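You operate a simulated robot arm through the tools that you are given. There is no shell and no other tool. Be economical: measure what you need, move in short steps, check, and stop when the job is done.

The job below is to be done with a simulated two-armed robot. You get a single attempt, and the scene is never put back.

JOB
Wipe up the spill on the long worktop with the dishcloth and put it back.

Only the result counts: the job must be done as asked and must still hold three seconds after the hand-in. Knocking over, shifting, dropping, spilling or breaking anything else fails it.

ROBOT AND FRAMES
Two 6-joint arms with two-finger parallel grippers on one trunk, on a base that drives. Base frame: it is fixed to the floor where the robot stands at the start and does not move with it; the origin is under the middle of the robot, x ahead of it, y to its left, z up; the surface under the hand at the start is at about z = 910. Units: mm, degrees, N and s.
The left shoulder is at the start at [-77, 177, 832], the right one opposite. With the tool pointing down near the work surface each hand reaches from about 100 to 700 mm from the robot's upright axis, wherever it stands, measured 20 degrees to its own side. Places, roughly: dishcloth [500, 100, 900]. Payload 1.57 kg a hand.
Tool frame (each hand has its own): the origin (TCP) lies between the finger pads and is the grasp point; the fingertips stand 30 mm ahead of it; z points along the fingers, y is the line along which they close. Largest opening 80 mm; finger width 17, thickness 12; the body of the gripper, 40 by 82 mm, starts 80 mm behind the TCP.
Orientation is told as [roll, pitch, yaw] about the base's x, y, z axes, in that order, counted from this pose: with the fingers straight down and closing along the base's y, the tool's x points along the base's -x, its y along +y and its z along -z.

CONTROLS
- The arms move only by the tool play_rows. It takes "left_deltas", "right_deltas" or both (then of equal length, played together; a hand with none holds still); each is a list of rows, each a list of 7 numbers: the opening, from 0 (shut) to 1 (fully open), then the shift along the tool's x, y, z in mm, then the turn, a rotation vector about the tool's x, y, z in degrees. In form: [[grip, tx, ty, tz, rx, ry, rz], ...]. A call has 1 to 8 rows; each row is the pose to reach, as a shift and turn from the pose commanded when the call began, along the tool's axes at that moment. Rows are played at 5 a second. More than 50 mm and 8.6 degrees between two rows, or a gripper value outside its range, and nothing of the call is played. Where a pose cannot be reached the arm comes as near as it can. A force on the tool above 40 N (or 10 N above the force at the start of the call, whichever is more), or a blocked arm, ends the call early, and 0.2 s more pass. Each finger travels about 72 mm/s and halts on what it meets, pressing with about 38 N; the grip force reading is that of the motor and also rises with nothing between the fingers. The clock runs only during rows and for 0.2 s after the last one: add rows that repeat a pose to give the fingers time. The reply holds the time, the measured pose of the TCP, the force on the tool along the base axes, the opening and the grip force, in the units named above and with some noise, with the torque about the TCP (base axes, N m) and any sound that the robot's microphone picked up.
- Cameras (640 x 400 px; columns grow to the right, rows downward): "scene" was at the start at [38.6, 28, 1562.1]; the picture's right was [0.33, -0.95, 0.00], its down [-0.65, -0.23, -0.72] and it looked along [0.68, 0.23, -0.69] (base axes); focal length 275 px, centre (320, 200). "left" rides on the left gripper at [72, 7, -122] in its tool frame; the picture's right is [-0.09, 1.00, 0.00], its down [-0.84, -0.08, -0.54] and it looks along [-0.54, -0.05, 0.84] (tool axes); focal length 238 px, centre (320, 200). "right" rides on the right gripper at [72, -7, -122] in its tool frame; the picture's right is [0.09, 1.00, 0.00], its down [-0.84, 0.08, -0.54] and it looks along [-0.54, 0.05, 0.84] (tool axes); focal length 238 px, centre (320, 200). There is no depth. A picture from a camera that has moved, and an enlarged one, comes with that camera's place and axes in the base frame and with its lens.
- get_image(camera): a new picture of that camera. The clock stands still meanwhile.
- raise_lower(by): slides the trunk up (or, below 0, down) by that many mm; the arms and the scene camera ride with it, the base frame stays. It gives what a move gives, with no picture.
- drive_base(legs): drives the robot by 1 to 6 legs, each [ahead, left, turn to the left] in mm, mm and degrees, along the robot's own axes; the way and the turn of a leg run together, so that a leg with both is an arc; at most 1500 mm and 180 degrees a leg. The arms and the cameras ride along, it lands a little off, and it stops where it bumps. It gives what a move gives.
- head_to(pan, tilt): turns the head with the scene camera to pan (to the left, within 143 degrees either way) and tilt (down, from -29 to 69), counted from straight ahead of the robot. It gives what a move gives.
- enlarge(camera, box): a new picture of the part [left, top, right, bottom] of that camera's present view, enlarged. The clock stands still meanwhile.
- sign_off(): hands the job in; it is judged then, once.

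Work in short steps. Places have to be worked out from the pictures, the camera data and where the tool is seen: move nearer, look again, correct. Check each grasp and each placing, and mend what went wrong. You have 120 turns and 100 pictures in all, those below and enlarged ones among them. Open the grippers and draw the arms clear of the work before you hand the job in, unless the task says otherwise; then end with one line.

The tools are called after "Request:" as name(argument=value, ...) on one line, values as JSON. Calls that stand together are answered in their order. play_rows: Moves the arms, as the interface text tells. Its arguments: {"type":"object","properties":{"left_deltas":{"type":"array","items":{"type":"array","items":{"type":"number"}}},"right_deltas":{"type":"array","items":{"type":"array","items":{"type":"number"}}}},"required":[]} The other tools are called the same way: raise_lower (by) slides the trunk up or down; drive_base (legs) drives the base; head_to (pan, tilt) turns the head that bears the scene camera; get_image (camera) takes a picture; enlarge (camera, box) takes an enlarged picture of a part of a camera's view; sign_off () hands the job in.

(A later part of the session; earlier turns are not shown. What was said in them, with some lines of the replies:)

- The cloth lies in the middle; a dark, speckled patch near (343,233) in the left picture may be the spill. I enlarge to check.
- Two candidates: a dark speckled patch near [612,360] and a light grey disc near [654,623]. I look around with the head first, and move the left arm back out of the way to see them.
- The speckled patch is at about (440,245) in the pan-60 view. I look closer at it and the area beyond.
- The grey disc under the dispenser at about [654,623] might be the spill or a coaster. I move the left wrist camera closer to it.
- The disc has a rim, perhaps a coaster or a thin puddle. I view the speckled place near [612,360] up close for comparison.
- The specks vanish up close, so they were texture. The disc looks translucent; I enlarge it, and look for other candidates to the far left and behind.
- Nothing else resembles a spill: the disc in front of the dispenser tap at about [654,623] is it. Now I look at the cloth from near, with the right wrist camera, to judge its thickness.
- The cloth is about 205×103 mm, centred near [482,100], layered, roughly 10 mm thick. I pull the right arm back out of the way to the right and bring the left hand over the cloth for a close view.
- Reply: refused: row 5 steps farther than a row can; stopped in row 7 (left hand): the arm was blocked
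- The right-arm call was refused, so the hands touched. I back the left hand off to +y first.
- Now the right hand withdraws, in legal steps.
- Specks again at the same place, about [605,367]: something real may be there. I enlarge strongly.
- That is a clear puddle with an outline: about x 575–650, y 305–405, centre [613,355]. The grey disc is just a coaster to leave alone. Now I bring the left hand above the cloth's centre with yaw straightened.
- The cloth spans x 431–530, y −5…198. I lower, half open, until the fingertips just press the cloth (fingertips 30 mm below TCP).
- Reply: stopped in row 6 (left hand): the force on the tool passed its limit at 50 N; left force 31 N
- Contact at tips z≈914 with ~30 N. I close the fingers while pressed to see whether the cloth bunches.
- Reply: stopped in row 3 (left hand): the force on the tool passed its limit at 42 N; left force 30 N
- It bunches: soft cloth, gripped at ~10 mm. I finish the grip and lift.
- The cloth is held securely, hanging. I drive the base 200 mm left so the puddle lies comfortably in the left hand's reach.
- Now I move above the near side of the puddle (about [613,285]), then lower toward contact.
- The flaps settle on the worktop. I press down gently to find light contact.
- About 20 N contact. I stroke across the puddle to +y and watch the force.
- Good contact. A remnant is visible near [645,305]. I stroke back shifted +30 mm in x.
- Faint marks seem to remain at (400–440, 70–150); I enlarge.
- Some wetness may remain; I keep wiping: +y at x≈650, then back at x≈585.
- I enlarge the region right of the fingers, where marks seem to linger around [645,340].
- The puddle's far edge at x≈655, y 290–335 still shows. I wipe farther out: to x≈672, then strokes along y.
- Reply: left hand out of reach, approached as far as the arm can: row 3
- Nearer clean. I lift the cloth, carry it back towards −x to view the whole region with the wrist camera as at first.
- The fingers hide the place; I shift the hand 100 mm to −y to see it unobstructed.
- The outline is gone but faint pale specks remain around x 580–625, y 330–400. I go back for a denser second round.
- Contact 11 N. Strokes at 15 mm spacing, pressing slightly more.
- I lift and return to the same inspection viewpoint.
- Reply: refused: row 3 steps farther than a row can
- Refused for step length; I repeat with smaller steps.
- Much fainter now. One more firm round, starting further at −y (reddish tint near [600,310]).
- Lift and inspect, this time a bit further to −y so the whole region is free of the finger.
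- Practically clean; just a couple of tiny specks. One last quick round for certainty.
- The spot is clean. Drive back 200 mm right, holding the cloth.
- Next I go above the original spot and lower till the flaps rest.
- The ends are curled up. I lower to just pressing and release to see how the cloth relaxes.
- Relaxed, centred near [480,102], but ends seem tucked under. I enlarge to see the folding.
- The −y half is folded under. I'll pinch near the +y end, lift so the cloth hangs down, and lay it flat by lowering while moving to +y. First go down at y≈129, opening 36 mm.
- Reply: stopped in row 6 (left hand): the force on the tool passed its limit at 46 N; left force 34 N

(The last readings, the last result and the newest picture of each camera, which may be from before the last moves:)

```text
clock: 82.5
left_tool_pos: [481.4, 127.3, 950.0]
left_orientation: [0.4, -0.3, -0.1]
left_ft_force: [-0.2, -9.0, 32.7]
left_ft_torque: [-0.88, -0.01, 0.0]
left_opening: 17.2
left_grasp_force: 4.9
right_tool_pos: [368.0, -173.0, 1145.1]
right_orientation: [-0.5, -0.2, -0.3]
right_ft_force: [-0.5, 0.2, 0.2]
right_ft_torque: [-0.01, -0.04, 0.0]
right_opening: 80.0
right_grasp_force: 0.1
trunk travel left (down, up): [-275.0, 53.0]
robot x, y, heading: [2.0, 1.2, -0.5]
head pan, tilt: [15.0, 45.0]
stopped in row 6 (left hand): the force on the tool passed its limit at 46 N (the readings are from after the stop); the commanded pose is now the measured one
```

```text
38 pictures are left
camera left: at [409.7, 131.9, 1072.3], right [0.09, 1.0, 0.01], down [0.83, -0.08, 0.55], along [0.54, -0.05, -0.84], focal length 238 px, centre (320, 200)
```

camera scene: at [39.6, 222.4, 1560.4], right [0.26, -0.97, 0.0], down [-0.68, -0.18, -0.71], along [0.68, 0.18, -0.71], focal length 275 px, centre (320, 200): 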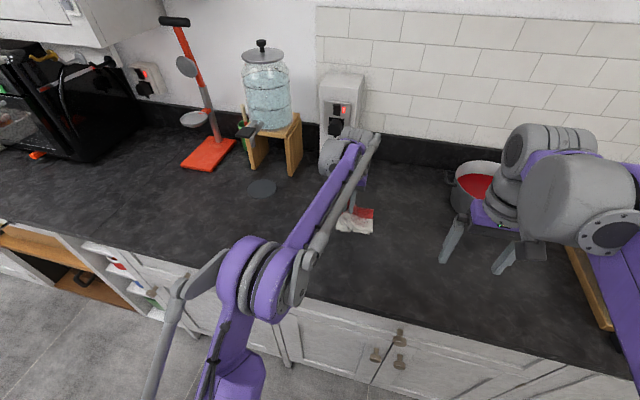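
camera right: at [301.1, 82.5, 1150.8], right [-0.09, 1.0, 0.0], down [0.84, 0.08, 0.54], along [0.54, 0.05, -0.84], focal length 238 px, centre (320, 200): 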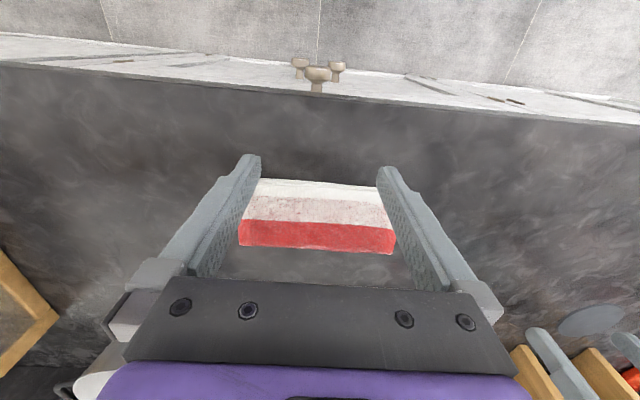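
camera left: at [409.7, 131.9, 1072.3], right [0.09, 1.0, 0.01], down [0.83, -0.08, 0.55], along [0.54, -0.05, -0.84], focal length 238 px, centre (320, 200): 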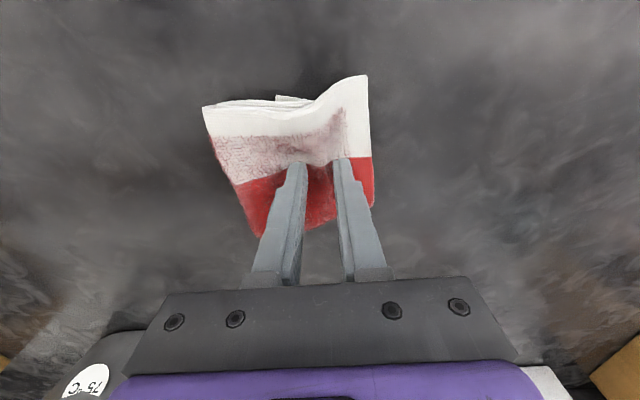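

Pressed; the fingers got nudged inward to 17 mm. I close and lift a bit.

Request:
play_rows(left_deltas=[[0.1, 0, 0, -2, 0, 0, 0], [0, 0, 0, -2, 0, 0, 0], [0, 0, 0, -2, 0, 0, 0], [0, 0, 0, -15, 0, 0, 0], [0, 0, 0, -40, 0, 0, 0], [0, 0, 0, -80, 0, 0, 0], [0, 0, 0, -120, 0, 0, 0], [0, 0, 0, -120, 0, 0, 0]])

Request:
get_image(camera="left")

Request:
enlarge(camera="scene", box=[200, 130, 440, 280])

```text
clock: 84.3
left_tool_pos: [484.4, 130.3, 1068.7]
left_orientation: [0.5, -0.2, -0.1]
left_ft_force: [-0.6, 0.1, 0.2]
left_ft_torque: [0.01, 0.0, -0.03]
left_opening: 3.7
left_grasp_force: 24.9
right_tool_pos: [370.5, -170.2, 1143.7]
right_orientation: [-0.5, -0.1, -0.2]
right_ft_force: [0.1, 0.3, -0.7]
right_ft_torque: [-0.04, 0.02, -0.03]
right_opening: 80.1
right_grasp_force: 0.1
trunk travel left (down, up): [-275.0, 53.0]
robot x, y, heading: [-0.7, -1.8, -0.2]
head pan, tilt: [15.0, 45.0]
```

```text
37 pictures are left
camera left: at [413.3, 134.5, 1190.5], right [0.09, 1.0, 0.01], down [0.84, -0.08, 0.54], along [0.54, -0.04, -0.84], focal length 238 px, centre (320, 200)
```

left: 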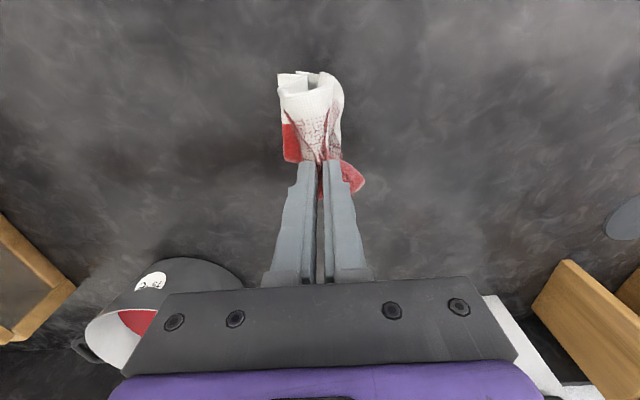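

```text
2.67 times, centred on (320, 205) of scene
camera zoom: at [39.6, 24.5, 1560.4], right [0.26, -0.97, 0.0], down [-0.68, -0.18, -0.71], along [0.68, 0.18, -0.71], focal length 732 px, centre (320, 187)
```

zoom: 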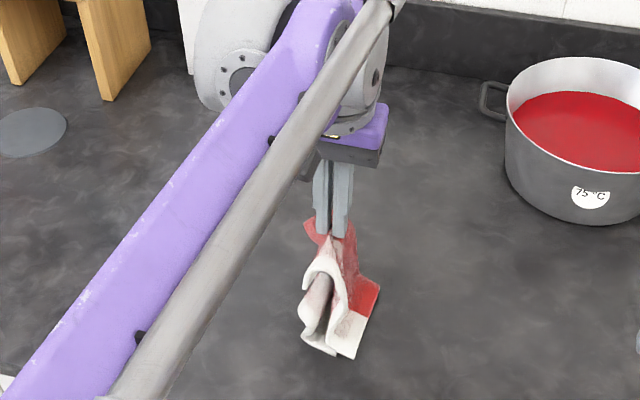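

Held near the +y end with the tail now pointing to −y. I move to y≈20 raised, then lower diagonally toward +y to lay it out.

Request:
play_rows(left_deltas=[[0, 0, -20, -30, 0, 0, 0], [0, 0, -60, -30, 0, 0, 0], [0, 2, -105, -25, 0, 0, 0], [0, 2, -110, 0, 0, 0, 0], [0, 2, -95, 20, 0, 0, 0], [0, 2, -75, 40, 0, 0, 0], [0, 2, -52, 60, 0, 0, 0], [0, 2, -30, 75, 0, 0, 0]])

Request:
play_rows(left_deltas=[[0, 0, 20, 10, 0, 0, 0], [0, 0, 40, 22, 0, 0, 0], [0, 0, 55, 32, 0, 0, 0], [0, 0, 60, 36, 0, 0, 0]])

Request:
get_image(camera="left")

Request:
enlarge(camera="scene", box=[220, 160, 420, 285])

```text
clock: 86.1
left_tool_pos: [481.4, 100.6, 992.9]
left_orientation: [0.5, -0.1, 0.1]
left_ft_force: [-0.5, -0.1, -0.6]
left_ft_torque: [0.0, -0.03, -0.06]
left_opening: 3.4
left_grasp_force: 24.7
right_tool_pos: [369.8, -170.2, 1144.8]
right_orientation: [-0.5, -0.1, -0.1]
right_ft_force: [-0.4, 0.7, -0.9]
right_ft_torque: [0.01, -0.02, -0.04]
right_opening: 79.9
right_grasp_force: 0.0
trunk travel left (down, up): [-275.0, 53.0]
robot x, y, heading: [-0.4, 1.5, -0.0]
head pan, tilt: [15.0, 45.0]
```

```text
clock: 87.1
left_tool_pos: [481.4, 160.5, 956.7]
left_orientation: [0.5, -0.2, 0.0]
left_ft_force: [0.3, -0.4, 0.2]
left_ft_torque: [0.01, 0.01, -0.01]
left_opening: 3.6
left_grasp_force: 24.6
right_tool_pos: [370.7, -171.9, 1144.1]
right_orientation: [-0.5, -0.1, -0.2]
right_ft_force: [0.6, -0.4, 0.1]
right_ft_torque: [0.01, 0.02, 0.02]
right_opening: 80.1
right_grasp_force: 0.0
trunk travel left (down, up): [-275.0, 53.0]
robot x, y, heading: [1.3, 2.1, 0.0]
head pan, tilt: [15.0, 45.0]
```

```text
35 pictures are left
camera left: at [409.6, 165.2, 1078.6], right [0.09, 1.0, 0.01], down [0.83, -0.08, 0.54], along [0.54, -0.04, -0.84], focal length 238 px, centre (320, 200)
```

left: 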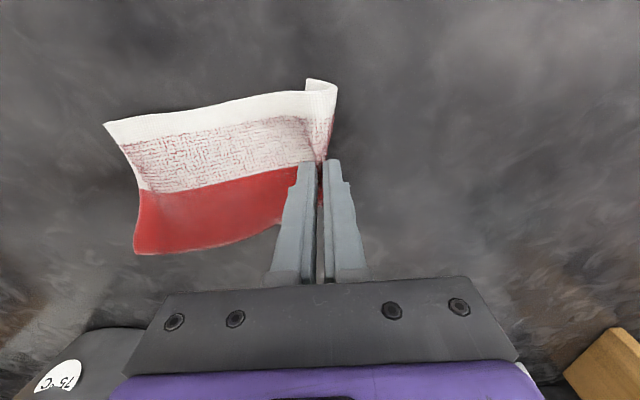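

```text
3.20 times, centred on (320, 222) of scene
camera zoom: at [39.3, 24.4, 1560.4], right [0.26, -0.97, 0.0], down [-0.68, -0.18, -0.71], along [0.68, 0.18, -0.71], focal length 879 px, centre (320, 128)
```

zoom: 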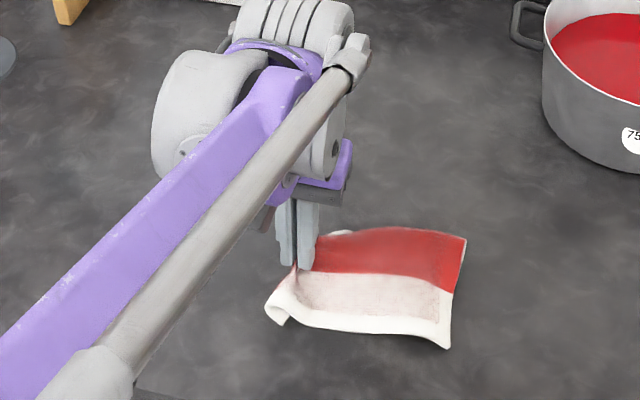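

Laid out nicely; −y edge at y≈17 versus −5 originally. I nudge −y 20 mm while lowering, which also frees the short +y flap, then release and rise.

Request:
play_rows(left_deltas=[[0, 0, -10, 2, 0, 0, 0], [0, 0, -22, 5, 0, 0, 0], [0.1, 0, -22, 5, 0, 0, 0], [0.3, 0, -22, 3, 0, 0, 0], [0.35, 0, -22, 0, 0, 0, 0], [0.35, 0, -22, -30, 0, 0, 0], [0.35, 0, -22, -70, 0, 0, 0], [0.35, 0, -22, -110, 0, 0, 0]])

Request:
get_image(camera="left")

Request:
enlarge(camera="scene", box=[220, 160, 420, 285])

```text
clock: 88.9
left_tool_pos: [482.6, 135.1, 1067.1]
left_orientation: [0.5, -0.2, 0.0]
left_ft_force: [-0.9, -0.9, 0.7]
left_ft_torque: [-0.05, 0.02, -0.03]
left_opening: 28.0
left_grasp_force: 0.1
right_tool_pos: [370.6, -171.7, 1143.5]
right_orientation: [-0.5, -0.1, -0.1]
right_ft_force: [0.6, -0.4, 0.5]
right_ft_torque: [-0.01, -0.03, 0.01]
right_opening: 79.7
right_grasp_force: 0.1
trunk travel left (down, up): [-275.0, 53.0]
robot x, y, heading: [-0.0, 5.0, -0.5]
head pan, tilt: [15.0, 45.0]
```

```text
33 pictures are left
camera left: at [410.6, 139.5, 1189.6], right [0.09, 1.0, 0.01], down [0.83, -0.08, 0.54], along [0.54, -0.04, -0.84], focal length 238 px, centre (320, 200)
```

left: 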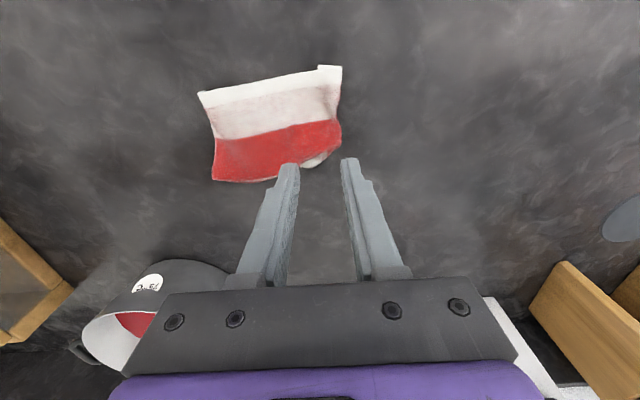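

```text
3.20 times, centred on (320, 222) of scene
camera zoom: at [39.1, 24.3, 1560.4], right [0.26, -0.97, 0.0], down [-0.68, -0.18, -0.71], along [0.68, 0.18, -0.71], focal length 879 px, centre (320, 128)
```

zoom: 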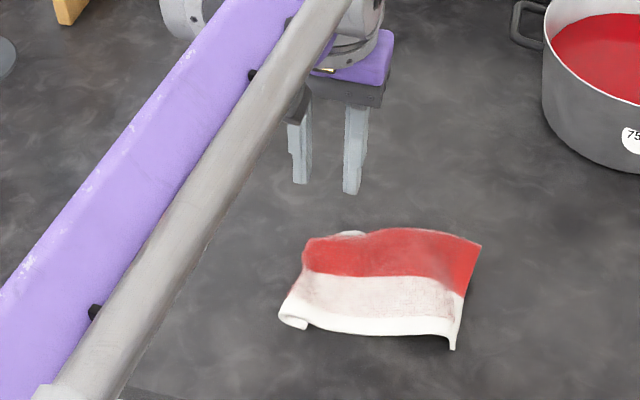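

The cloth lies spread out back at its place (centre ≈[484,88] vs [481,97]). I withdraw the left arm to its starting area with an open gripper and take a last look.

Request:
play_rows(left_deltas=[[0.6, 15, 30, -15, 0, 0, 0], [1, 30, 65, -30, 0, 0, 0], [1, 50, 100, -45, 0, 0, 0], [1, 70, 135, -60, 0, 0, 0], [1, 90, 170, -75, 0, 0, 0], [1, 110, 200, -78, 0, 0, 0], [1, 110, 200, -78, 0, 0, 0]])

Request:
get_image(camera="scene")

Request:
get_image(camera="left")

Request:
enlarge(camera="left", box=[260, 180, 420, 280])

```text
clock: 90.5
left_tool_pos: [370.5, 336.2, 1148.0]
left_orientation: [0.5, -0.1, -0.1]
left_ft_force: [1.0, 0.0, 0.0]
left_ft_torque: [-0.02, 0.0, 0.01]
left_opening: 80.1
left_grasp_force: 0.0
right_tool_pos: [370.3, -172.7, 1144.0]
right_orientation: [-0.4, 0.0, 0.0]
right_ft_force: [-0.5, -0.5, -0.5]
right_ft_torque: [0.0, 0.03, 0.01]
right_opening: 79.7
right_grasp_force: 0.1
trunk travel left (down, up): [-275.0, 53.0]
robot x, y, heading: [-0.8, 4.8, -0.3]
head pan, tilt: [15.0, 45.0]
```

```text
31 pictures are left
camera scene: at [39.9, 24.1, 1560.4], right [0.26, -0.97, 0.0], down [-0.68, -0.18, -0.71], along [0.68, 0.18, -0.71], focal length 275 px, centre (320, 200)
```

scene: 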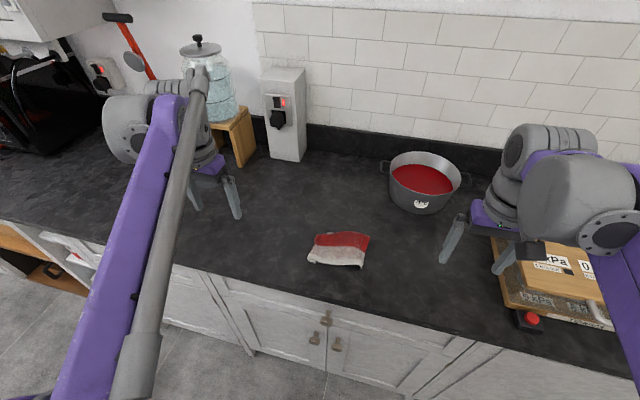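

```text
30 pictures are left
camera left: at [298.8, 341.9, 1268.7], right [0.09, 1.0, 0.01], down [0.84, -0.08, 0.54], along [0.54, -0.04, -0.84], focal length 238 px, centre (320, 200)
```

left: 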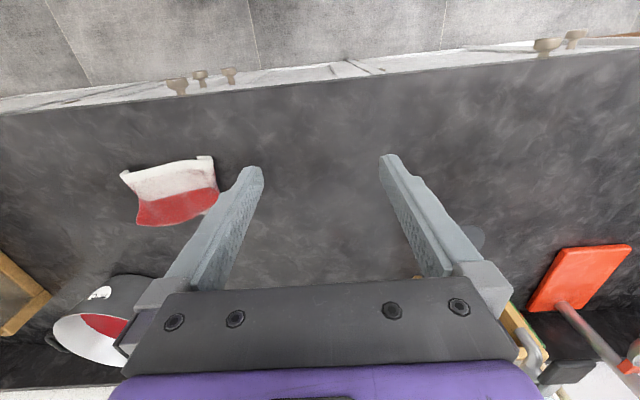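

```text
4.00 times, centred on (340, 230) of left
camera zoom: at [298.8, 341.9, 1268.7], right [0.09, 1.0, 0.01], down [0.84, -0.08, 0.54], along [0.54, -0.04, -0.84], focal length 953 px, centre (240, 80)
```

zoom: 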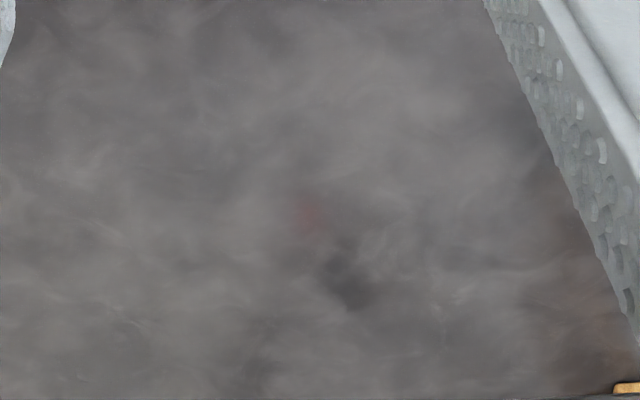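

The puddle is gone from the view that showed it at the start. The coaster and pot have not moved, the cloth is back and both arms are clear, so I hand in.

Request:
sign_off()

```text
The job is handed in.
```

I wiped up the clear puddle on the long worktop and put the dishcloth back about 10 mm from where it lay; about 40 mm of its left end is tucked under.
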